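You operate a simulated robot arm through the tools that you are given. There is no shell and no other tool.

You are at the controls of a simulated two-armed robot. One attempt, no reset.

Task
Wipe the pale specks off the small winder, then load the mini black bobbin and wind it full.
Fine: use the felt block and put it back; roller arm away to load, then on; winder slider till FULL and left home. Leave the other controls and bobbins. Set down upright: small felt block. Where these are worked on the way, their far stop is far enough and under half their travel is too little: roller arm. What is to be rubbed or washed off counts as gone when no trace of it is left.

The check looks at the end state, three seconds after you hand in, the way a careful person would. Anything else that was tipped, shoved, dropped, spilled or broken makes it a failure.

Robot
Two 7-joint arms with fingered hands on one trunk that stands fixed in place. Base frame: the origin is at the foot of the trunk, x ahead of it, y to its left, z up. Units: m, degrees, N and s.
The left shoulder is at [0.04, 0.147, 1.179], the right one opposite. With the tool pointing down near the work surface each hand reaches from about 0.26 to 0.7 m from the base axis, measured 20 degrees to its own side. Payload 4 kg a hand.
The tool frame of a hand sits at the grasp point between the pads (the TCP): z along the fingers, y along the line on which they close. The tips reach 0.026 m beyond it. The gripper opens to 0.148 m. The gripper's body begins 0.073 m behind the TCP. The gripper is a hand of 3 fingers: y runs from the thumb to the fingers, the wrist lies at [0, 0, -0.224] in the tool frame.
Orientation is that of the tool frame in the base frame, as [roll, pitch, yaw] about the fixed x, y, z axes, in that order (R = Rz(yaw) Ry(pitch) Rx(roll)). With the fingers straight down and closing along the base's y, the tool's x points along the base's -x, its y along +y and its z along -z.

Tools
- The arms move only by the tool play_rows. It takes "left_increments", "right_increments" or both (then of equal length, played together; a hand with none holds still); each is a list of rows, each a list of 6 numbers: the shift along the base's x, y, z in units of 150 mm (1.0 is 150 mm), then the turn, a rotation vector about the base's x, y, z in units of 90 degrees (1.0 is 90 degrees). In form: [[x, y, z, ax, ay, az], ...]. A call has 1 to 20 rows; each row is the pose to reach, as a shift and turn from the pose commanded when the call began. A call with a number of a shift or a turn outside -1 to 1 is refused whole. Rows are played at 5 a second. More than 0.05 m and 8.6 degrees between two rows, and nothing of the call is played. A pose out of reach is approached as far as the arm can. The call stops where the force on the tool passes 40 N (or 10 N more than at its start, if that is more) or the arm is blocked; 0.2 s more then pass. In this call time passes only in rows, and 0.2 s behind the last. The reply holds the time, the measured pose of the TCP, the force on the tool along the base axes, the opening and the grip force, in the units named above and with some noise, with the torque about the TCP (base axes, N m) and any sound that the robot's microphone picked up.
- Cameras (640 x 400 px; columns grow to the right, rows downward): "scene" is now at [0.0787, 0.0521, 1.4004]; the picture's right is [0.62, -0.78, 0.00], its down [-0.54, -0.43, -0.72] and it looks along [0.57, 0.45, -0.69] (base axes); focal length 349 px, centre (320, 200). "left" rides on the left gripper at [-0.068, -0.039, -0.09] in its tool frame; the picture's right is [0.50, -0.87, 0.00], its down [0.66, 0.38, -0.65] and it looks along [0.57, 0.33, 0.76] (tool axes); focal length 222 px, centre (320, 200). "right" rides on the right gripper at [0.068, -0.039, -0.09] in its tool frame; the picture's right is [0.50, 0.87, 0.00], its down [-0.66, 0.38, -0.65] and it looks along [-0.57, 0.33, 0.76] (tool axes); focal length 222 px, centre (320, 200). There is no depth. A picture from a camera that has moved, and an enlarged one, comes with that camera's place and axes in the base frame and with its lens. The place of the scene camera against the robot may be out by one fixed shift of up to 0.012 m in any direction.
- get_image(camera): a new picture of that camera. No time passes.
- raise_lower(by): slides the trunk up (or, below 0, down) by that many m; the arms and the scene camera ride with it, the base frame stays. It gives what a move gives, with no picture.
- curl_fingers(finger1, finger2, thumb_bend, hand): sets how far each is bent, from 0 (flat) to 1 (curled in); at 0.3 the hand is open as for a grip, at 0.7 the pads meet at the TCP. One left out holds its place. A second passes; each finger stops where it meets its share of the squeeze, and holds until it gets a number again. It is the only way to open and close the hand. It gives what a move gives, with no picture; readings hold the bend of each and the force on the fingers (four entries, about 0 where the hand has none), thumb and palm.
- turn_head(pan, tilt): turns the head with the scene camera to pan (to the left, within 86 degrees either way) and tilt (down, from -29 to 69), counted from straight ahead of the robot. It gives what a move gives.
- close_up(camera, box): a new picture of the part [left, top, right, bottom] of that camera's present view, enlarged. No time passes.
- hand_in(): hands the job in; it is judged then, once.

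Places have to be worked out from the pictures, the camera data and where the tool is seen. Open the grippers and draw the arms clear of the work before you hand the job in, unless the task says otherwise.

The tools are called after "Request:" by a JSON object that holds its "name" and its "arguments". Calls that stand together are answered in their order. play_rows: Moves the arms, as the interface text tells. Its arguments: {"type":"object","properties":{"left_increments":{"type":"array","items":{"type":"array","items":{"type":"number"}}},"right_increments":{"type":"array","items":{"type":"array","items":{"type":"number"}}}},"required":[]} The other tools are called the same way: raise_lower (by) slides the trunk up or down; curl_fingers (finger1, finger2, thumb_bend, hand) moves the fingers one by one; turn_head (pan, tilt) turns the head that bears the scene camera; get_image (camera) takes a picture; close_up (camera, box) takes an enlarged picture of a part of a camera's view; hand_in () hands the job in.

At the start:

```text
t: 0.0
left_ee_pos: [0.3043, 0.4265, 1.0713]
left_orientation: [-179.9, 0.2, 180.0]
left_wrist_force: [0.0, 0.6, 0.7]
left_moment: [-0.01, -0.02, 0.02]
left_finger_gap: 0.148
left_grip_force: 0.0
left_shape: jaw
left_bend: [0.3, 0.3, 0.3]
left_finger forces: [0.1, 0.0, 0.0, 0.0, 0.0, 0.0]
right_ee_pos: [0.4431, 0.0793, 1.0773]
right_orientation: [-180.0, -0.1, -180.0]
right_wrist_force: [0.2, 0.6, 0.4]
right_moment: [-0.02, -0.02, 0.0]
right_finger_gap: 0.1478
right_grip_force: 0.1
right_shape: jaw
right_bend: [0.3, 0.3, 0.3]
right_finger forces: [0.0, 0.0, 0.0, 0.0, 0.0, 0.1]
trunk travel left (down, up): [-0.35, 0.156]
head pan, tilt: [38.6, 43.6]
```

scene: 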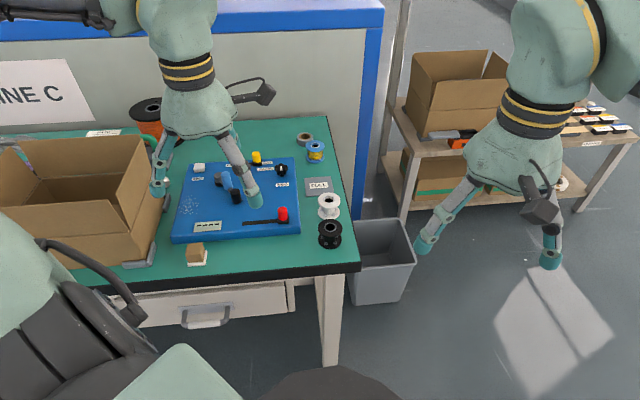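
right: 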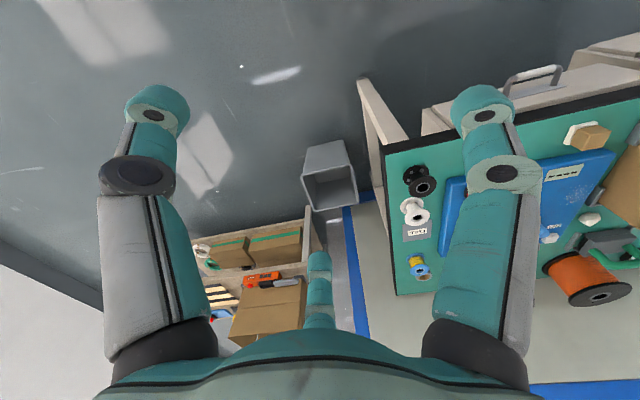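
left: 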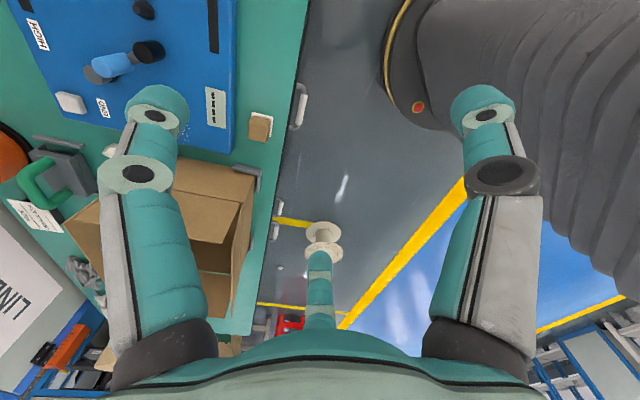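

The pictures show a blue winder panel on a green table with the felt block, bobbins, arm and slider. I'll take enlarged views to work out the details.

Request:
{"name": "close_up", "arguments": {"camera": "scene", "box": [150, 120, 370, 280]}}

Request:
{"name": "close_up", "arguments": {"camera": "right", "box": [380, 80, 640, 300]}}

Request:
{"name": "close_up", "arguments": {"camera": "left", "box": [0, 0, 300, 190]}}

```text
2.50 times, centred on (260, 200) of scene
camera zoom: at [0.0787, 0.0521, 1.4004], right [0.62, -0.78, 0.0], down [-0.54, -0.43, -0.72], along [0.57, 0.45, -0.69], focal length 873 px, centre (470, 200)
```

zoom: 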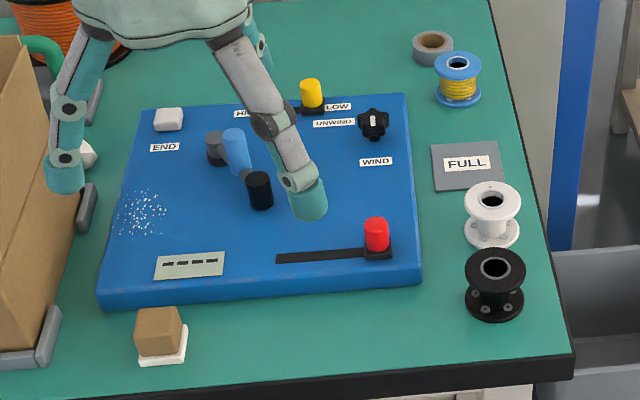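

```text
1.82 times, centred on (510, 190) of right
camera zoom: at [0.377, 0.0419, 1.1679], right [-0.5, 0.87, 0.0], down [0.66, 0.38, 0.65], along [0.57, 0.33, -0.76], focal length 404 px, centre (-26, 218)
```

zoom: 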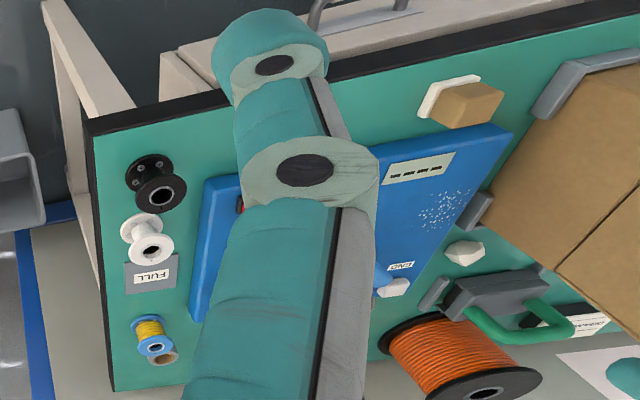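

```text
2.11 times, centred on (150, 95) of left
camera zoom: at [0.3704, 0.3884, 1.1634], right [-0.5, -0.87, 0.0], down [-0.66, 0.38, 0.65], along [-0.57, 0.33, -0.76], focal length 468 px, centre (678, 421)
```

zoom: 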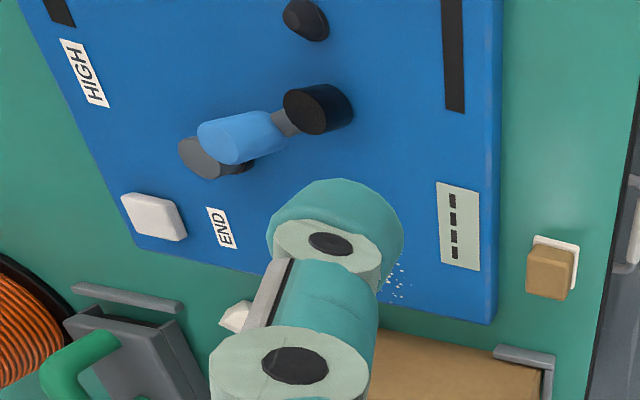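

The left hand hides part of the winder. I'll lift it up and aside, then look again.

Request:
{"name": "play_rows", "arguments": {"left_increments": [[-0.1, 0.2, 0.2, 0, 0, 0], [-0.2, 0.4, 0.4, 0, 0, 0], [-0.3, 0.6, 0.6, 0, 0, 0], [-0.4, 0.8, 0.7, 0, 0, 0]]}}

Request:
{"name": "get_image", "arguments": {"camera": "scene"}}

Request:
{"name": "close_up", "arguments": {"camera": "scene", "box": [150, 120, 370, 280]}}

Request:
{"name": "get_image", "arguments": {"camera": "left"}}

```text
t: 1.0
left_ee_pos: [0.2443, 0.543, 1.1791]
left_orientation: [-179.8, 0.0, 179.9]
left_wrist_force: [-0.1, -0.3, 0.9]
left_moment: [-0.02, 0.0, 0.0]
left_finger_gap: 0.148
left_grip_force: 0.1
left_shape: jaw
left_bend: [0.3, 0.3, 0.3]
left_finger forces: [0.0, 0.1, 0.0, 0.0, 0.0, 0.0]
right_ee_pos: [0.4426, 0.081, 1.0777]
right_orientation: [-180.0, 0.0, 180.0]
right_wrist_force: [0.2, 0.5, -0.5]
right_moment: [-0.01, -0.03, -0.01]
right_finger_gap: 0.1477
right_grip_force: 0.0
right_shape: jaw
right_bend: [0.3, 0.3, 0.3]
right_finger forces: [0.0, 0.0, 0.0, 0.0, 0.1, 0.0]
trunk travel left (down, up): [-0.35, 0.156]
head pan, tilt: [38.6, 43.6]
```

```text
taken
camera scene: at [0.0776, 0.0524, 1.4005], right [0.62, -0.78, 0.0], down [-0.54, -0.43, -0.72], along [0.57, 0.45, -0.69], focal length 349 px, centre (320, 200)
```

scene: 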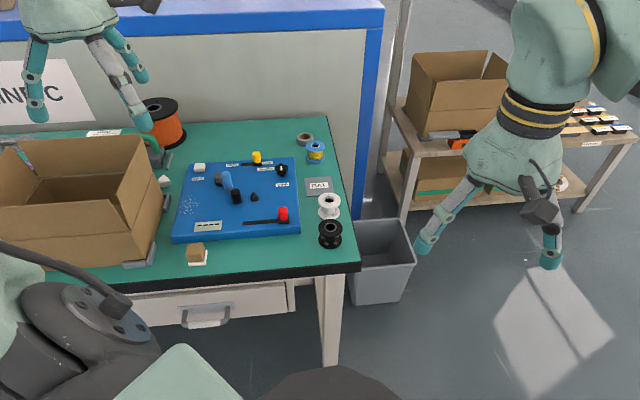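

```text
2.50 times, centred on (260, 200) of scene
camera zoom: at [0.0776, 0.0524, 1.4005], right [0.62, -0.78, 0.0], down [-0.54, -0.43, -0.72], along [0.57, 0.45, -0.69], focal length 873 px, centre (470, 200)
```

zoom: 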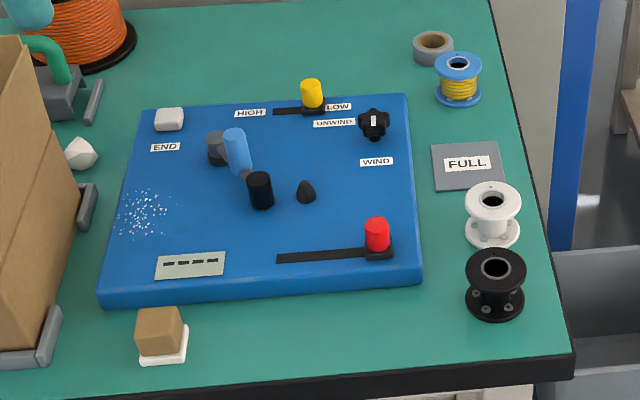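

```text
taken
camera left: at [0.3106, 0.5065, 1.2707], right [-0.5, -0.87, 0.0], down [-0.66, 0.38, 0.65], along [-0.57, 0.33, -0.76], focal length 222 px, centre (320, 200)
```

left: 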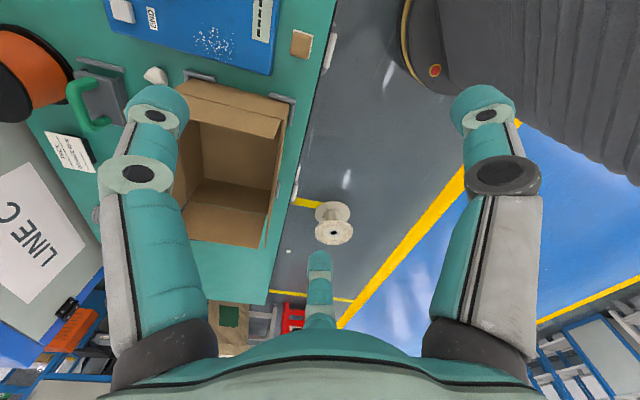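

Positions so far: table top is about z 0.75 and its axes sit about 45° off the base. The felt block is near (0.28, 0.57), the specks near (0.37, 0.71), the spindle near (0.48, 0.59) and the black bobbin near (0.51, 0.37). I'll bring the left hand back over open space, turn it -45° about z, and then lower the trunk for reach.

Request:
{"name": "play_rows", "arguments": {"left_increments": [[0.1, -0.2, 0, 0, 0, -0.09], [0.2, -0.4, 0, 0, 0, -0.18], [0.3, -0.5, 0, 0, 0, -0.27], [0.3, -0.5, 0, 0, 0, -0.36], [0.3, -0.5, 0, 0, 0, -0.45], [0.3, -0.5, 0, 0, 0, -0.5]]}}

Request:
{"name": "raise_lower", "arguments": {"by": -0.12}}

Request:
{"name": "get_image", "arguments": {"camera": "left"}}

Request:
{"name": "get_image", "arguments": {"camera": "scene"}}

```text
t: 2.4
left_ee_pos: [0.2908, 0.4715, 1.1766]
left_orientation: [-179.9, 0.0, 134.9]
left_wrist_force: [0.6, -0.5, 0.3]
left_moment: [0.01, -0.01, 0.0]
left_finger_gap: 0.148
left_grip_force: 0.0
left_shape: jaw
left_bend: [0.3, 0.3, 0.3]
left_finger forces: [0.0, 0.0, 0.0, 0.1, 0.0, 0.0]
right_ee_pos: [0.4437, 0.0799, 1.0775]
right_orientation: [-180.0, 0.0, 180.0]
right_wrist_force: [-0.1, 0.5, 0.1]
right_moment: [0.02, 0.03, 0.02]
right_finger_gap: 0.148
right_grip_force: 0.1
right_shape: jaw
right_bend: [0.3, 0.3, 0.3]
right_finger forces: [0.1, 0.0, 0.1, 0.1, 0.0, 0.1]
trunk travel left (down, up): [-0.35, 0.156]
head pan, tilt: [38.6, 43.6]
```

```text
t: 3.9
left_ee_pos: [0.2886, 0.4712, 1.059]
left_orientation: [-180.0, 0.0, 135.0]
left_wrist_force: [0.5, 0.9, 1.0]
left_moment: [-0.01, -0.01, -0.01]
left_finger_gap: 0.1482
left_grip_force: 0.1
left_shape: jaw
left_bend: [0.3, 0.3, 0.3]
left_finger forces: [0.1, 0.0, 0.1, 0.1, 0.0, 0.0]
right_ee_pos: [0.4448, 0.0806, 0.9585]
right_orientation: [180.0, -0.1, -180.0]
right_wrist_force: [-0.1, 0.3, -0.3]
right_moment: [0.01, -0.03, -0.04]
right_finger_gap: 0.1479
right_grip_force: 0.1
right_shape: jaw
right_bend: [0.3, 0.3, 0.3]
right_finger forces: [0.0, 0.0, 0.1, 0.0, 0.0, 0.0]
trunk travel left (down, up): [-0.23, 0.276]
head pan, tilt: [38.6, 43.6]
```

```text
taken
camera left: at [0.3087, 0.3964, 1.1501], right [-0.97, -0.26, 0.0], down [-0.2, 0.73, 0.65], along [-0.17, 0.63, -0.76], focal length 222 px, centre (320, 200)
```

left: 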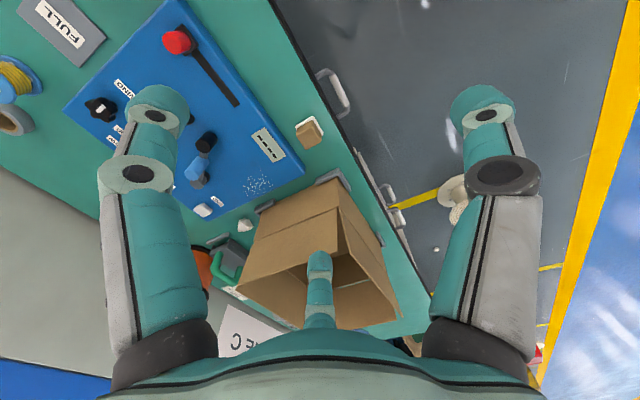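

```text
taken
camera scene: at [0.0786, 0.052, 1.2816], right [0.62, -0.78, 0.0], down [-0.54, -0.43, -0.72], along [0.57, 0.45, -0.69], focal length 349 px, centre (320, 200)
```

scene: 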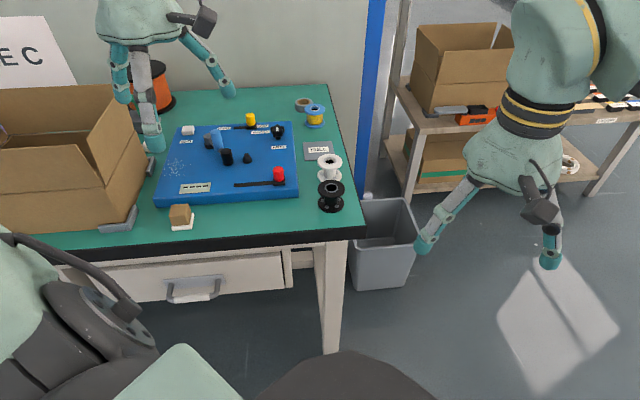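

Next I'll enlarge the hand camera view for accurate measurements of the winder and block.

Request:
{"name": "close_up", "arguments": {"camera": "left", "box": [160, 60, 340, 240]}}

Request:
{"name": "close_up", "arguments": {"camera": "scene", "box": [145, 95, 305, 235]}}

Request:
{"name": "close_up", "arguments": {"camera": "scene", "box": [230, 90, 360, 230]}}

Request:
{"name": "close_up", "arguments": {"camera": "right", "box": [340, 80, 640, 300]}}

```text
2.22 times, centred on (250, 150) of left
camera zoom: at [0.3087, 0.3964, 1.1501], right [-0.97, -0.26, 0.0], down [-0.2, 0.73, 0.65], along [-0.17, 0.63, -0.76], focal length 494 px, centre (476, 311)
```

zoom: 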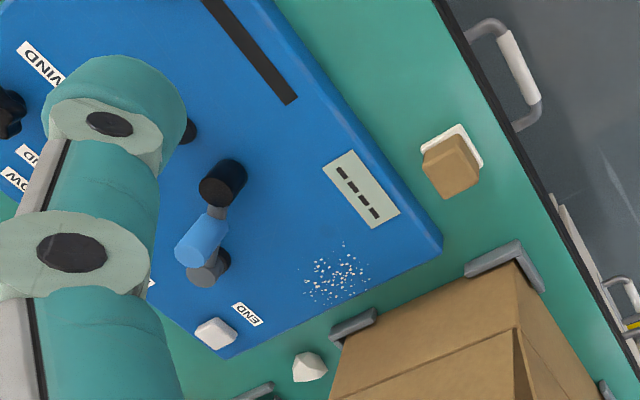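

```text
2.86 times, centred on (225, 165) of scene
camera zoom: at [0.0786, 0.052, 1.2816], right [0.62, -0.78, 0.0], down [-0.54, -0.43, -0.72], along [0.57, 0.45, -0.69], focal length 998 px, centre (591, 300)
```

zoom: 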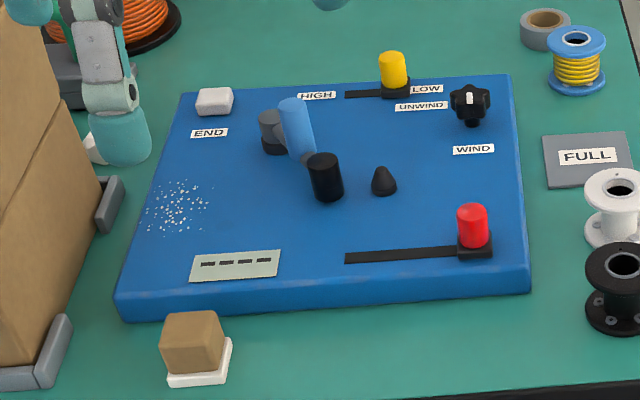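

```text
2.86 times, centred on (295, 160) of scene
camera zoom: at [0.0786, 0.052, 1.2816], right [0.62, -0.78, 0.0], down [-0.54, -0.43, -0.72], along [0.57, 0.45, -0.69], focal length 998 px, centre (391, 314)
```

zoom: 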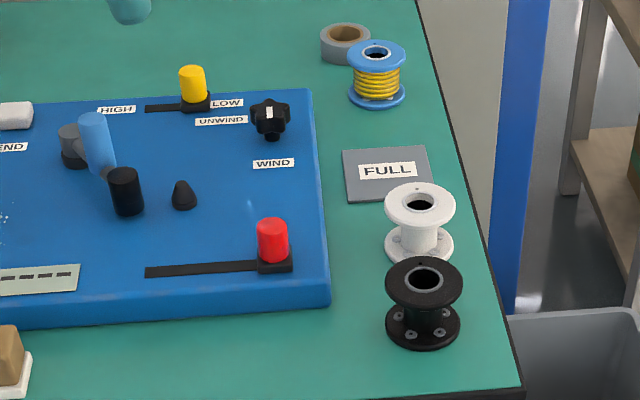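

```text
1.82 times, centred on (490, 190) of right
camera zoom: at [0.3769, 0.0419, 1.0492], right [-0.5, 0.87, 0.0], down [0.66, 0.38, 0.65], along [0.57, 0.33, -0.76], focal length 404 px, centre (11, 218)
```

zoom: 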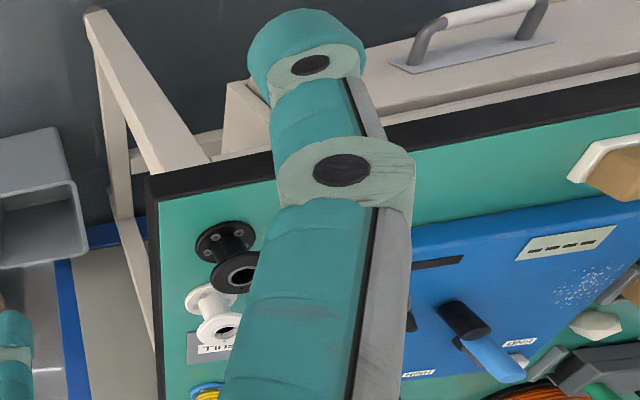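

The felt block is a tan grip on a slightly larger white felt plate. I'll bring the left hand nearer to it for a closer camera view.

Request:
{"name": "play_rows", "arguments": {"left_increments": [[-0.02, 0.1, -0.24, 0, 0, 0], [-0.04, 0.2, -0.48, 0, 0, 0], [-0.05, 0.3, -0.72, 0, 0, 0]]}}

Request:
{"name": "get_image", "arguments": {"camera": "left"}}

Request:
{"name": "close_up", "arguments": {"camera": "left", "box": [200, 20, 440, 180]}}

Request:
{"name": "get_image", "arguments": {"camera": "scene"}}

```text
t: 4.7
left_ee_pos: [0.2814, 0.5162, 0.9488]
left_orientation: [-180.0, 0.0, 135.0]
left_wrist_force: [0.2, -0.4, 0.0]
left_moment: [0.0, 0.03, 0.01]
left_finger_gap: 0.1478
left_grip_force: 0.0
left_shape: jaw
left_bend: [0.3, 0.3, 0.3]
left_finger forces: [0.0, 0.0, 0.1, 0.0, 0.0, 0.0]
right_ee_pos: [0.4441, 0.0811, 0.9595]
right_orientation: [-180.0, -0.2, 180.0]
right_wrist_force: [0.4, 0.8, -0.1]
right_moment: [0.01, 0.01, -0.03]
right_finger_gap: 0.1478
right_grip_force: 0.1
right_shape: jaw
right_bend: [0.3, 0.3, 0.3]
right_finger forces: [0.0, 0.1, 0.0, 0.0, 0.0, 0.0]
trunk travel left (down, up): [-0.23, 0.276]
head pan, tilt: [38.6, 43.6]
```

```text
taken
camera left: at [0.3005, 0.4417, 1.0408], right [-0.97, -0.26, 0.0], down [-0.2, 0.73, 0.65], along [-0.17, 0.63, -0.76], focal length 222 px, centre (320, 200)
```

left: 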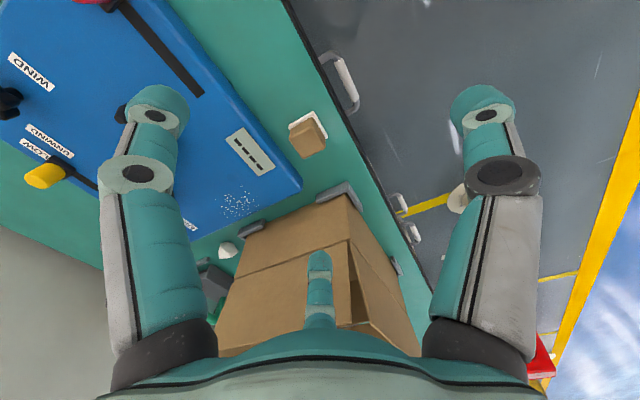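

```text
2.50 times, centred on (320, 100) of left
camera zoom: at [0.3005, 0.4417, 1.0408], right [-0.97, -0.26, 0.0], down [-0.2, 0.73, 0.65], along [-0.17, 0.63, -0.76], focal length 555 px, centre (320, 450)
```

zoom: 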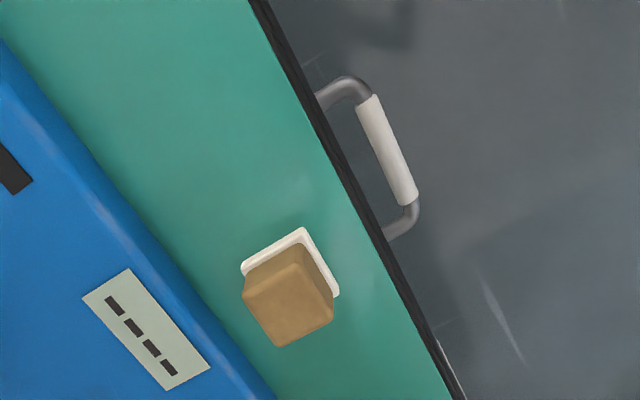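

```text
taken
camera scene: at [0.079, 0.0529, 1.2815], right [0.62, -0.78, 0.0], down [-0.54, -0.43, -0.72], along [0.57, 0.45, -0.69], focal length 349 px, centre (320, 200)
```

scene: 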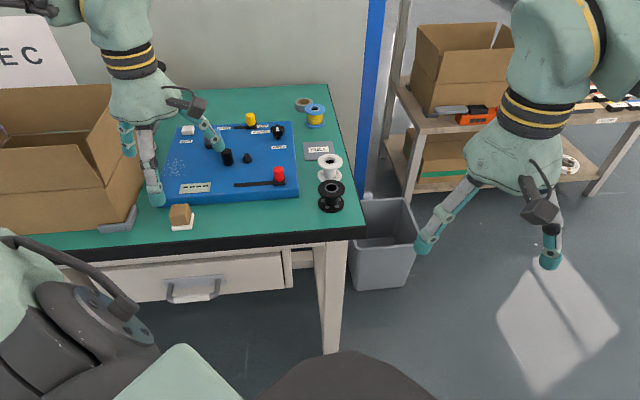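

The plate centre comes out near (0.284, 0.562), with the tan top near z 0.79. Before gripping I'll half-close the fingers to see how they move and where they converge.

Request:
{"name": "curl_fingers", "arguments": {"hand": "left", "finger1": 0.5, "finger2": 0.5, "thumb_bend": 0.5}}

Request:
{"name": "get_image", "arguments": {"camera": "left"}}

Request:
{"name": "curl_fingers", "arguments": {"hand": "right", "finger1": 0.7, "finger2": 0.7, "thumb_bend": 0.7}}

Request:
{"name": "get_image", "arguments": {"camera": "right"}}

Request:
{"name": "get_image", "arguments": {"camera": "scene"}}

```text
t: 5.7
left_ee_pos: [0.2809, 0.5148, 0.9492]
left_orientation: [-180.0, 0.0, 135.0]
left_wrist_force: [0.2, 0.2, 1.0]
left_moment: [-0.02, -0.02, 0.04]
left_finger_gap: 0.0624
left_grip_force: 0.0
left_shape: fingers
left_bend: [0.5, 0.5, 0.5]
left_finger forces: [0.1, 0.0, 0.1, 0.1, 0.1, 0.1]
right_ee_pos: [0.4441, 0.0795, 0.959]
right_orientation: [-180.0, -0.2, -180.0]
right_wrist_force: [0.0, 0.4, 0.0]
right_moment: [0.02, 0.01, 0.01]
right_finger_gap: 0.1479
right_grip_force: 0.1
right_shape: jaw
right_bend: [0.3, 0.3, 0.3]
right_finger forces: [0.0, 0.0, 0.0, 0.0, 0.0, 0.1]
trunk travel left (down, up): [-0.23, 0.276]
head pan, tilt: [38.6, 43.6]
```

```text
taken
camera left: at [0.3003, 0.4409, 1.0415], right [-0.97, -0.26, 0.0], down [-0.2, 0.73, 0.65], along [-0.17, 0.63, -0.76], focal length 222 px, centre (320, 200)
```

left: 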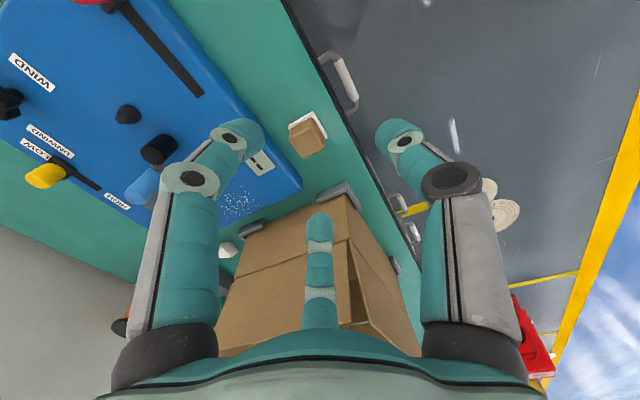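

```text
t: 6.7
left_ee_pos: [0.2815, 0.5148, 0.9501]
left_orientation: [-180.0, 0.1, 134.9]
left_wrist_force: [-0.3, 0.7, -0.6]
left_moment: [-0.02, 0.01, 0.02]
left_finger_gap: 0.063
left_grip_force: 0.0
left_shape: fingers
left_bend: [0.5, 0.5, 0.5]
left_finger forces: [0.0, 0.0, 0.0, 0.0, 0.1, 0.0]
right_ee_pos: [0.4435, 0.0803, 0.959]
right_orientation: [180.0, -0.1, -180.0]
right_wrist_force: [-0.5, 0.0, 0.1]
right_moment: [-0.03, 0.03, 0.02]
right_finger_gap: 0.0004
right_grip_force: 0.1
right_shape: fingers
right_bend: [0.69, 0.69, 0.7]
right_finger forces: [0.0, 0.1, 0.0, 0.2, 0.1, 0.0]
trunk travel left (down, up): [-0.23, 0.276]
head pan, tilt: [38.6, 43.6]
```

```text
taken
camera right: at [0.377, 0.042, 1.0491], right [-0.5, 0.87, 0.0], down [0.66, 0.38, 0.65], along [0.57, 0.33, -0.76], focal length 222 px, centre (320, 200)
```

right: 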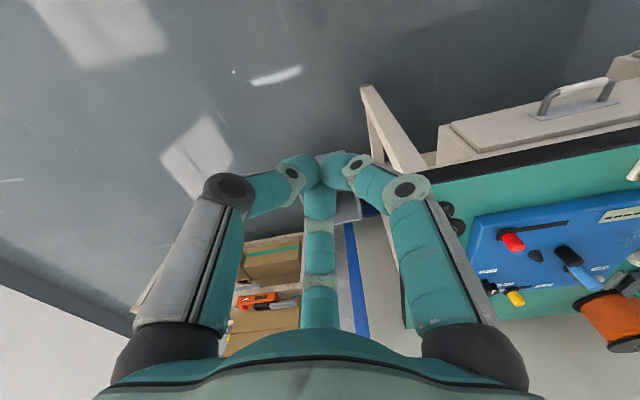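

```text
taken
camera scene: at [0.0787, 0.0521, 1.2816], right [0.62, -0.78, 0.0], down [-0.54, -0.43, -0.72], along [0.57, 0.45, -0.69], focal length 349 px, centre (320, 200)
```

scene: 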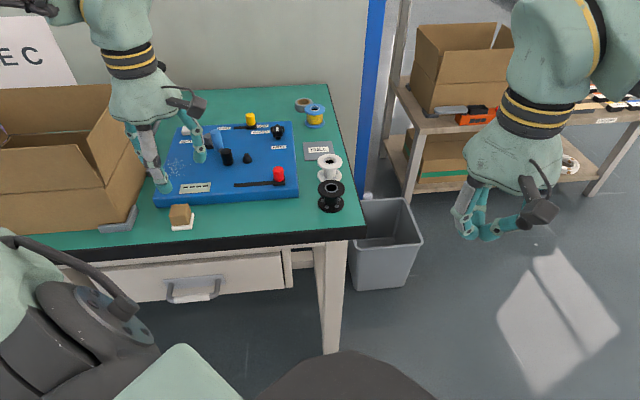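

The three fingers close radially on the TCP. I'll open the left hand a little and move it above the felt block to check alignment.

Request:
{"name": "curl_fingers", "arguments": {"hand": "left", "finger1": 0.43, "finger2": 0.43, "thumb_bend": 0.43}}

Request:
{"name": "play_rows", "arguments": {"left_increments": [[0.01, 0.15, -0.2, 0, 0, 0], [0.019, 0.313, -0.433, 0, 0, 0]]}}

Request:
{"name": "get_image", "arguments": {"camera": "left"}}

Request:
{"name": "close_up", "arguments": {"camera": "left", "box": [220, 80, 420, 230]}}

Request:
{"name": "close_up", "arguments": {"camera": "scene", "box": [100, 110, 260, 250]}}

```text
t: 7.7
left_ee_pos: [0.2817, 0.5149, 0.9503]
left_orientation: [-179.9, 0.0, 135.1]
left_wrist_force: [0.6, -0.3, -1.0]
left_moment: [-0.02, -0.03, 0.03]
left_finger_gap: 0.0847
left_grip_force: 0.2
left_shape: fingers
left_bend: [0.43, 0.43, 0.43]
left_finger forces: [0.0, 0.0, 0.1, 0.0, 0.0, 0.0]
right_ee_pos: [0.4443, 0.0803, 0.9579]
right_orientation: [-180.0, -0.2, -180.0]
right_wrist_force: [0.2, 0.5, 0.8]
right_moment: [0.02, -0.02, -0.03]
right_finger_gap: 0.0002
right_grip_force: 0.0
right_shape: fingers
right_bend: [0.69, 0.69, 0.7]
right_finger forces: [0.0, 0.0, 0.0, 0.0, 0.0, 0.1]
trunk travel left (down, up): [-0.23, 0.276]
head pan, tilt: [38.6, 43.6]
```

```text
t: 8.3
left_ee_pos: [0.286, 0.5632, 0.8846]
left_orientation: [-180.0, 0.0, 135.0]
left_wrist_force: [-0.1, 0.4, -0.2]
left_moment: [0.01, -0.02, -0.03]
left_finger_gap: 0.0849
left_grip_force: 0.1
left_shape: fingers
left_bend: [0.43, 0.43, 0.43]
left_finger forces: [0.0, 0.0, 0.0, 0.0, 0.0, 0.0]
right_ee_pos: [0.4438, 0.082, 0.9581]
right_orientation: [-179.9, -0.1, -180.0]
right_wrist_force: [0.1, 0.9, -0.2]
right_moment: [0.01, 0.02, -0.03]
right_finger_gap: 0.0002
right_grip_force: 0.0
right_shape: fingers
right_bend: [0.69, 0.69, 0.7]
right_finger forces: [0.1, 0.0, 0.1, 0.0, 0.1, 0.0]
trunk travel left (down, up): [-0.23, 0.276]
head pan, tilt: [38.6, 43.6]
```

```text
taken
camera left: at [0.3043, 0.4898, 0.9761], right [-0.97, -0.26, 0.0], down [-0.2, 0.73, 0.65], along [-0.17, 0.63, -0.76], focal length 222 px, centre (320, 200)
```

left: 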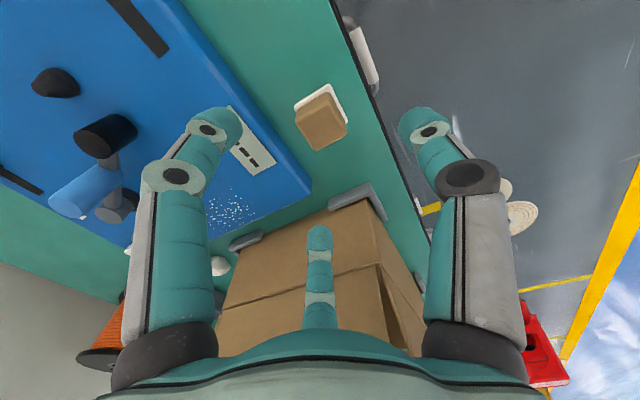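

```text
2.67 times, centred on (320, 155) of left
camera zoom: at [0.3043, 0.4898, 0.9761], right [-0.97, -0.26, 0.0], down [-0.2, 0.73, 0.65], along [-0.17, 0.63, -0.76], focal length 592 px, centre (320, 320)
```

zoom: 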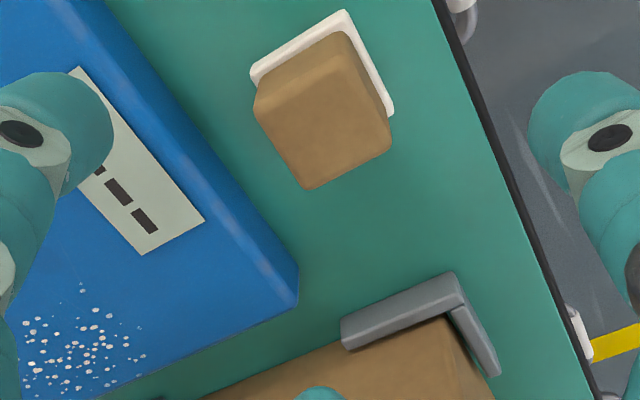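

```text
2.86 times, centred on (180, 180) of scene
camera zoom: at [0.0792, 0.0531, 1.2815], right [0.62, -0.78, 0.0], down [-0.54, -0.43, -0.72], along [0.57, 0.45, -0.69], focal length 998 px, centre (720, 257)
```

zoom: 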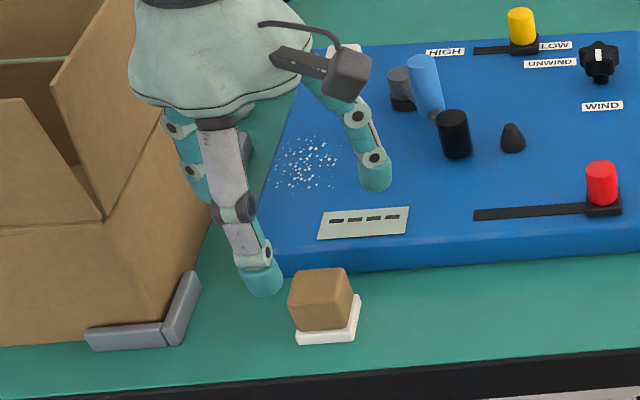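

The tool is already above the block, within about 2 mm. I'll descend to TCP z ≈ 0.80 and look from the side.

Request:
{"name": "play_rows", "arguments": {"left_increments": [[-0.012, -0.005, -0.2, 0, 0, 0], [-0.012, -0.005, -0.4, 0, 0, 0], [-0.012, -0.005, -0.5, 0, 0, 0], [-0.012, -0.005, -0.56, 0, 0, 0]]}}

Request:
{"name": "get_image", "arguments": {"camera": "left"}}

Request:
{"name": "close_up", "arguments": {"camera": "scene", "box": [130, 160, 250, 250]}}

```text
t: 9.3
left_ee_pos: [0.2833, 0.5626, 0.8016]
left_orientation: [-180.0, 0.0, 135.1]
left_wrist_force: [0.1, 0.3, 0.2]
left_moment: [0.01, -0.03, -0.03]
left_finger_gap: 0.0848
left_grip_force: 0.0
left_shape: fingers
left_bend: [0.43, 0.43, 0.43]
left_finger forces: [0.1, 0.1, 0.1, 0.1, 0.1, 0.0]
right_ee_pos: [0.443, 0.0797, 0.9578]
right_orientation: [179.9, -0.1, -180.0]
right_wrist_force: [-0.1, 0.1, -0.4]
right_moment: [-0.02, 0.01, 0.03]
right_finger_gap: 0.0002
right_grip_force: 0.1
right_shape: fingers
right_bend: [0.69, 0.69, 0.7]
right_finger forces: [0.0, 0.0, 0.0, 0.0, 0.0, 0.0]
trunk travel left (down, up): [-0.23, 0.276]
head pan, tilt: [38.6, 43.6]
```

```text
taken
camera left: at [0.3021, 0.4876, 0.8927], right [-0.97, -0.26, 0.0], down [-0.2, 0.73, 0.65], along [-0.17, 0.63, -0.76], focal length 222 px, centre (320, 200)
```

left: 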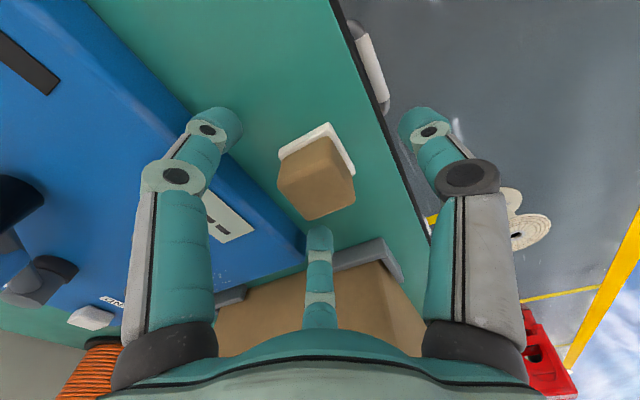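

```text
4.44 times, centred on (190, 205) of scene
camera zoom: at [0.0789, 0.0524, 1.2816], right [0.62, -0.78, 0.0], down [-0.54, -0.43, -0.72], along [0.57, 0.45, -0.69], focal length 1552 px, centre (898, 178)
```

zoom: 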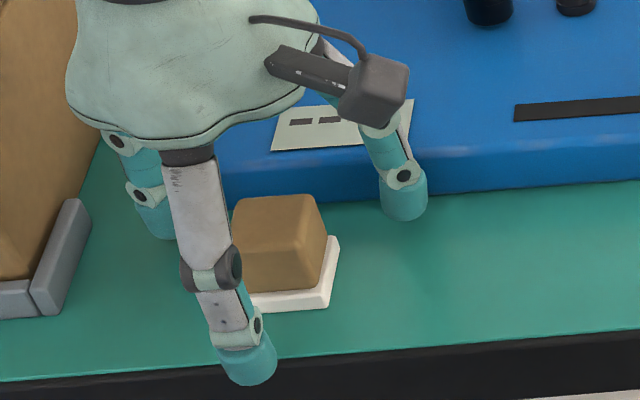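

The plate top solves to z ≈ 0.765, and the block is centred under the tool. I'll go down about 5 mm more and close gently.

Request:
{"name": "play_rows", "arguments": {"left_increments": [[0.005, -0.005, -0.035, 0, 0, 0]]}}

Request:
{"name": "curl_fingers", "arguments": {"hand": "left", "finger1": 0.56, "finger2": 0.56, "thumb_bend": 0.56}}

Request:
{"name": "close_up", "arguments": {"camera": "scene", "box": [130, 160, 250, 250]}}

Request:
{"name": "get_image", "arguments": {"camera": "left"}}

```text
t: 9.7
left_ee_pos: [0.284, 0.5594, 0.7972]
left_orientation: [180.0, 0.0, 135.0]
left_wrist_force: [0.5, 0.1, 0.0]
left_moment: [0.02, -0.01, 0.03]
left_finger_gap: 0.0849
left_grip_force: 0.0
left_shape: fingers
left_bend: [0.43, 0.43, 0.43]
left_finger forces: [0.1, 0.1, 0.1, 0.0, 0.1, 0.0]
right_ee_pos: [0.4445, 0.0812, 0.9589]
right_orientation: [180.0, -0.2, -180.0]
right_wrist_force: [-0.1, 0.7, -0.2]
right_moment: [-0.01, 0.01, 0.0]
right_finger_gap: 0.0003
right_grip_force: 0.1
right_shape: fingers
right_bend: [0.69, 0.69, 0.7]
right_finger forces: [0.0, 0.0, 0.1, 0.1, 0.0, 0.0]
trunk travel left (down, up): [-0.23, 0.276]
head pan, tilt: [38.6, 43.6]
```

```text
t: 10.7
left_ee_pos: [0.284, 0.5621, 0.7958]
left_orientation: [-180.0, 0.0, 135.0]
left_wrist_force: [0.8, 1.1, 0.0]
left_moment: [0.02, 0.0, 0.01]
left_finger_gap: 0.0432
left_grip_force: 0.1
left_shape: fingers
left_bend: [0.56, 0.56, 0.56]
left_finger forces: [0.0, 0.0, 0.1, 0.0, 0.0, 0.0]
right_ee_pos: [0.4445, 0.0811, 0.9598]
right_orientation: [-180.0, -0.1, -179.9]
right_wrist_force: [0.2, -0.2, -0.9]
right_moment: [0.02, -0.03, 0.0]
right_finger_gap: 0.0003
right_grip_force: 0.0
right_shape: fingers
right_bend: [0.69, 0.69, 0.7]
right_finger forces: [0.0, 0.0, 0.0, 0.0, 0.0, 0.0]
trunk travel left (down, up): [-0.23, 0.276]
head pan, tilt: [38.6, 43.6]
```

```text
4.44 times, centred on (190, 205) of scene
camera zoom: at [0.0787, 0.0521, 1.2816], right [0.62, -0.78, 0.0], down [-0.54, -0.43, -0.72], along [0.57, 0.45, -0.69], focal length 1552 px, centre (898, 178)
```

zoom: 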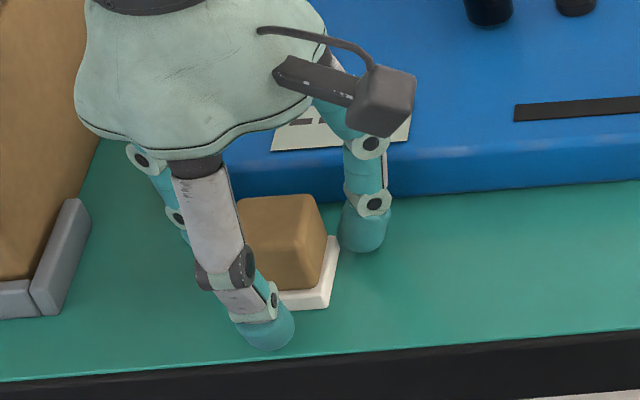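

```text
taken
camera left: at [0.303, 0.4862, 0.8878], right [-0.97, -0.26, 0.0], down [-0.2, 0.73, 0.65], along [-0.17, 0.63, -0.76], focal length 222 px, centre (320, 200)
```

left: 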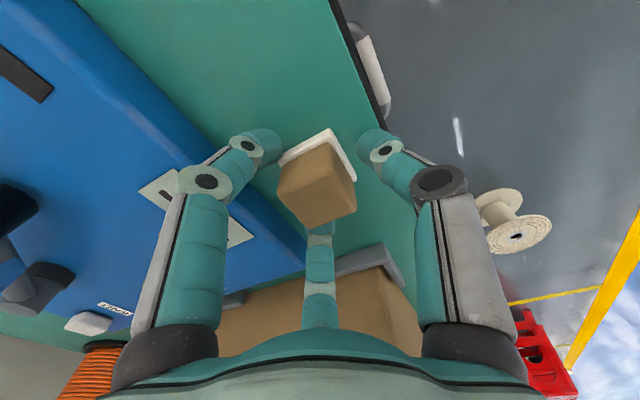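

The block is centred between the digits. I'll close further until they meet it.

Request:
{"name": "curl_fingers", "arguments": {"hand": "left", "finger1": 0.61, "finger2": 0.61, "thumb_bend": 0.61}}

Request:
{"name": "close_up", "arguments": {"camera": "scene", "box": [130, 160, 250, 250]}}

Request:
{"name": "get_image", "arguments": {"camera": "left"}}

```text
t: 11.7
left_ee_pos: [0.2829, 0.5611, 0.7965]
left_orientation: [180.0, 0.0, 135.1]
left_wrist_force: [0.3, -0.1, 0.7]
left_moment: [0.0, -0.01, 0.03]
left_finger_gap: 0.0316
left_grip_force: 2.5
left_shape: fingers
left_bend: [0.58, 0.58, 0.6]
left_finger forces: [1.9, 1.8, 0.1, 0.0, 1.0, 0.0]
right_ee_pos: [0.443, 0.0801, 0.9586]
right_orientation: [179.9, -0.2, 179.9]
right_wrist_force: [0.7, 0.0, -0.5]
right_moment: [0.0, 0.0, -0.04]
right_finger_gap: 0.0002
right_grip_force: 0.1
right_shape: fingers
right_bend: [0.69, 0.69, 0.7]
right_finger forces: [0.0, 0.0, 0.0, 0.0, 0.0, 0.1]
trunk travel left (down, up): [-0.23, 0.276]
head pan, tilt: [38.6, 43.6]
```

```text
4.44 times, centred on (190, 205) of scene
camera zoom: at [0.0787, 0.052, 1.2816], right [0.62, -0.78, 0.0], down [-0.54, -0.43, -0.72], along [0.57, 0.45, -0.69], focal length 1552 px, centre (898, 178)
```

zoom: 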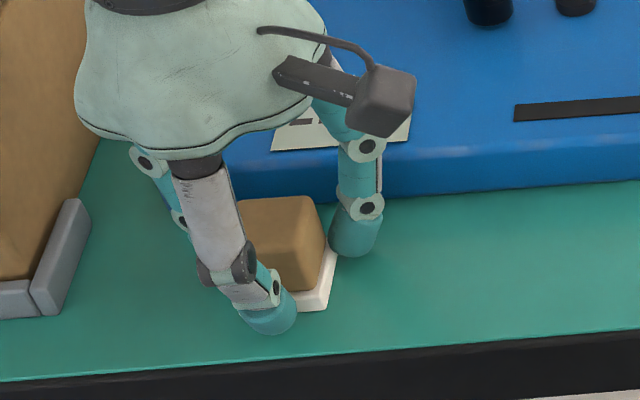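

```text
taken
camera left: at [0.303, 0.4862, 0.8879], right [-0.97, -0.26, 0.0], down [-0.2, 0.73, 0.65], along [-0.17, 0.63, -0.76], focal length 222 px, centre (320, 200)
```

left: 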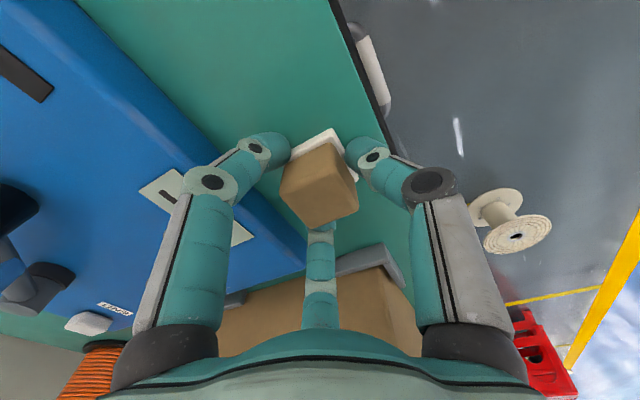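

Contact has begun on all three digits, so I'll squeeze firmly.

Request:
{"name": "curl_fingers", "arguments": {"hand": "left", "finger1": 0.68, "finger2": 0.68, "thumb_bend": 0.7}}

Request:
{"name": "get_image", "arguments": {"camera": "left"}}

Request:
{"name": "close_up", "arguments": {"camera": "scene", "box": [130, 160, 250, 250]}}

```text
t: 12.7
left_ee_pos: [0.2831, 0.5604, 0.797]
left_orientation: [-179.9, -0.1, 135.0]
left_wrist_force: [-1.4, -1.0, 3.4]
left_moment: [0.01, -0.05, 0.03]
left_finger_gap: 0.0262
left_grip_force: 10.8
left_shape: fingers
left_bend: [0.59, 0.59, 0.64]
left_finger forces: [6.5, 6.5, 0.0, 0.1, 8.3, 0.0]
right_ee_pos: [0.4441, 0.081, 0.9584]
right_orientation: [179.9, -0.1, 180.0]
right_wrist_force: [-0.2, 0.2, -0.3]
right_moment: [0.04, 0.0, 0.02]
right_finger_gap: 0.0002
right_grip_force: 0.1
right_shape: fingers
right_bend: [0.69, 0.69, 0.7]
right_finger forces: [0.0, 0.0, 0.1, 0.1, 0.1, 0.0]
trunk travel left (down, up): [-0.23, 0.276]
head pan, tilt: [38.6, 43.6]
```

```text
taken
camera left: at [0.3027, 0.4857, 0.8883], right [-0.97, -0.26, 0.0], down [-0.2, 0.73, 0.65], along [-0.17, 0.63, -0.76], focal length 222 px, centre (320, 200)
```

left: 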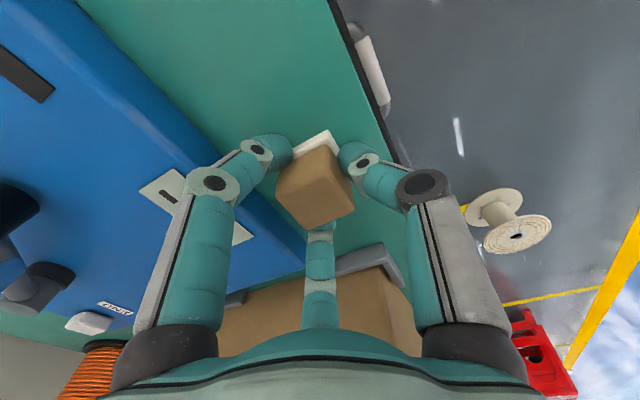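

```text
4.44 times, centred on (190, 205) of scene
camera zoom: at [0.0783, 0.0514, 1.2817], right [0.62, -0.78, 0.0], down [-0.54, -0.43, -0.72], along [0.57, 0.45, -0.69], focal length 1552 px, centre (898, 178)
```

zoom: 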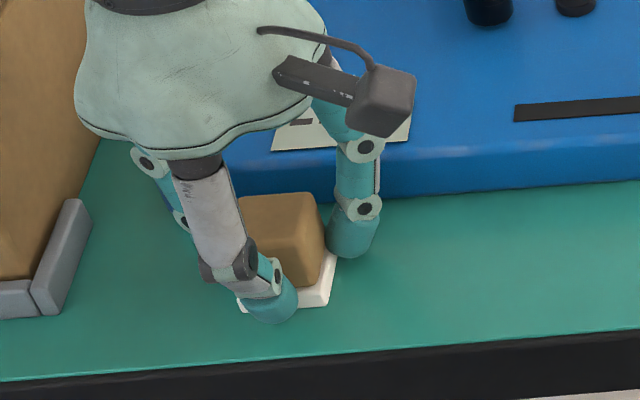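

Grip is 10.8 N and balanced. The set-down pose to remember is TCP (0.283, 0.5605, 0.7965) at yaw 135. I'll lift and check the hold and the cardboard box clearance.

Request:
{"name": "play_rows", "arguments": {"left_increments": [[0, 0, 0.15, 0, 0, 0], [0, 0, 0.3, 0, 0, 0], [0, 0, 0.45, 0, 0, 0]]}}

Request:
{"name": "get_image", "arguments": {"camera": "left"}}

Request:
{"name": "close_up", "arguments": {"camera": "scene", "box": [0, 70, 260, 250]}}

Request:
{"name": "get_image", "arguments": {"camera": "right"}}

```text
t: 13.5
left_ee_pos: [0.2846, 0.5614, 0.8658]
left_orientation: [-180.0, 0.0, 135.0]
left_wrist_force: [0.2, -0.5, -0.8]
left_moment: [-0.04, 0.03, 0.03]
left_finger_gap: 0.0227
left_grip_force: 10.8
left_shape: fingers
left_bend: [0.6, 0.6, 0.66]
left_finger forces: [6.9, 6.8, 0.0, 0.0, 6.9, 0.0]
right_ee_pos: [0.4443, 0.0807, 0.9587]
right_orientation: [-180.0, -0.2, -180.0]
right_wrist_force: [0.0, -0.1, -0.2]
right_moment: [0.02, -0.02, 0.01]
right_finger_gap: 0.0
right_grip_force: 0.1
right_shape: fingers
right_bend: [0.69, 0.69, 0.7]
right_finger forces: [0.0, 0.0, 0.1, 0.0, 0.0, 0.1]
trunk travel left (down, up): [-0.23, 0.276]
head pan, tilt: [38.6, 43.6]
```

```text
taken
camera left: at [0.3034, 0.4862, 0.9572], right [-0.97, -0.26, 0.0], down [-0.2, 0.73, 0.65], along [-0.17, 0.63, -0.76], focal length 222 px, centre (320, 200)
```

left: 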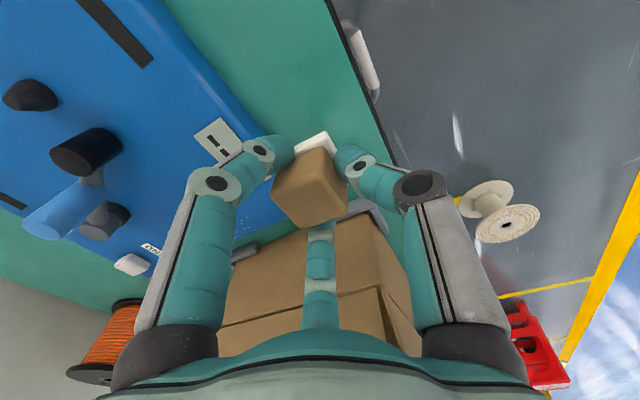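

```text
2.22 times, centred on (130, 160) of scene
camera zoom: at [0.0786, 0.0518, 1.2816], right [0.62, -0.78, 0.0], down [-0.54, -0.43, -0.72], along [0.57, 0.45, -0.69], focal length 776 px, centre (742, 289)
```

zoom: 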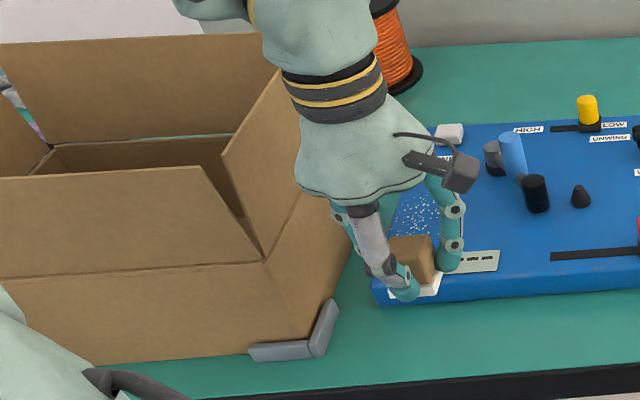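

```text
taken
camera right: at [0.3769, 0.0417, 1.0492], right [-0.5, 0.87, 0.0], down [0.66, 0.38, 0.65], along [0.57, 0.33, -0.76], focal length 222 px, centre (320, 200)
```

right: 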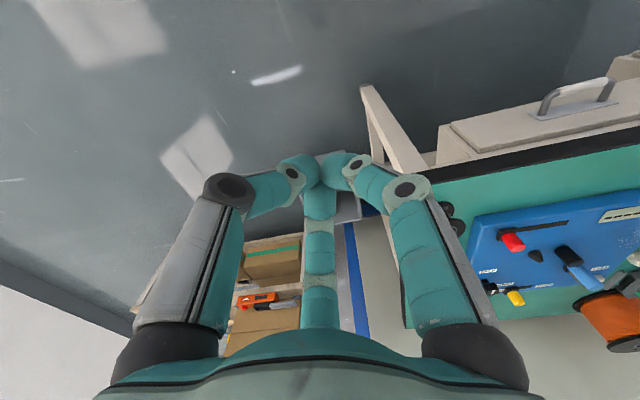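

The block came up with the hand. I'll check in close-up whether it tilted.

Request:
{"name": "close_up", "arguments": {"camera": "left", "box": [220, 100, 420, 250]}}

Request:
{"name": "close_up", "arguments": {"camera": "scene", "box": [130, 140, 230, 210]}}

```text
2.67 times, centred on (320, 175) of left
camera zoom: at [0.3034, 0.4862, 0.9572], right [-0.97, -0.26, 0.0], down [-0.2, 0.73, 0.65], along [-0.17, 0.63, -0.76], focal length 592 px, centre (320, 267)
```

zoom: 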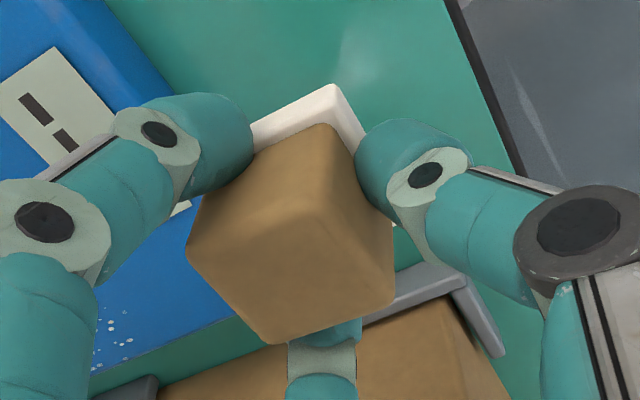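

```text
5.71 times, centred on (180, 175) of scene
camera zoom: at [0.0786, 0.0518, 1.2816], right [0.62, -0.78, 0.0], down [-0.54, -0.43, -0.72], along [0.57, 0.45, -0.69], focal length 1996 px, centre (1120, 343)
```

zoom: 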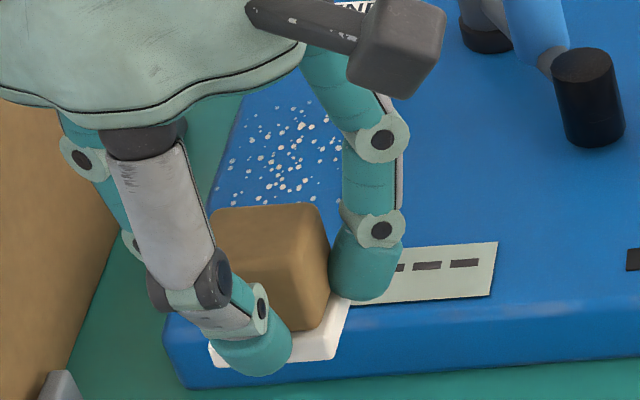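

The hold looks good. I'll carry the block over the specks while turning the hand -30° about z so no finger points at the cardboard box.

Request:
{"name": "play_rows", "arguments": {"left_increments": [[0.1, 0.1, 0.0, 0, 0, -0.083], [0.2, 0.3, 0.0, 0, 0, -0.166], [0.32, 0.5, 0.0, 0, 0, -0.25], [0.43, 0.72, 0.0, 0, 0, -0.333], [0.54, 0.9, 0.0, 0, 0, -0.333]]}}

Request:
{"name": "get_image", "arguments": {"camera": "left"}}

Request:
{"name": "close_up", "arguments": {"camera": "scene", "box": [80, 70, 300, 220]}}

```text
t: 14.7
left_ee_pos: [0.3888, 0.5914, 0.8853]
left_orientation: [170.6, -4.9, 110.7]
left_wrist_force: [-0.2, -0.6, -1.1]
left_moment: [0.03, 0.02, 0.02]
left_finger_gap: 0.0228
left_grip_force: 10.5
left_shape: fingers
left_bend: [0.6, 0.6, 0.66]
left_finger forces: [6.9, 6.8, 0.0, 0.1, 6.9, 0.1]
left hand out of reach, approached as far as the arm can: row 2, 3, 4, 5
right_ee_pos: [0.4463, 0.0809, 0.957]
right_orientation: [179.9, -0.3, -179.9]
right_wrist_force: [0.0, 0.4, -0.3]
right_moment: [0.02, 0.01, 0.04]
right_finger_gap: 0.0
right_grip_force: 0.0
right_shape: fingers
right_bend: [0.69, 0.69, 0.7]
right_finger forces: [0.0, 0.0, 0.1, 0.0, 0.0, 0.0]
trunk travel left (down, up): [-0.23, 0.276]
head pan, tilt: [38.6, 43.6]
```

```text
taken
camera left: at [0.3636, 0.5034, 0.9629], right [-0.98, 0.18, -0.1], down [0.04, 0.65, 0.76], along [0.2, 0.74, -0.64], focal length 222 px, centre (320, 200)
```

left: 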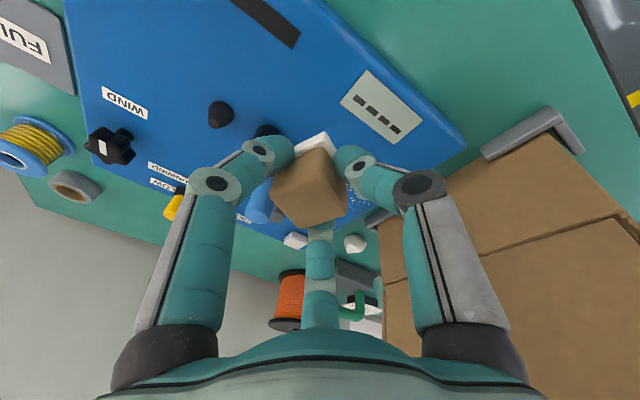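

```text
2.67 times, centred on (190, 145) of scene
camera zoom: at [0.0815, 0.0514, 1.2814], right [0.62, -0.78, 0.0], down [-0.54, -0.43, -0.72], along [0.56, 0.45, -0.69], focal length 932 px, centre (667, 347)
```

zoom: 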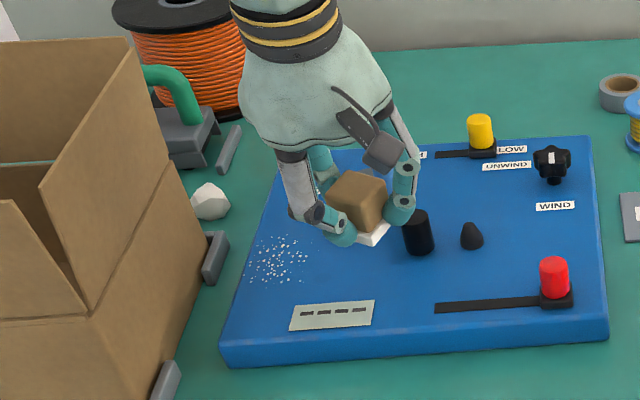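

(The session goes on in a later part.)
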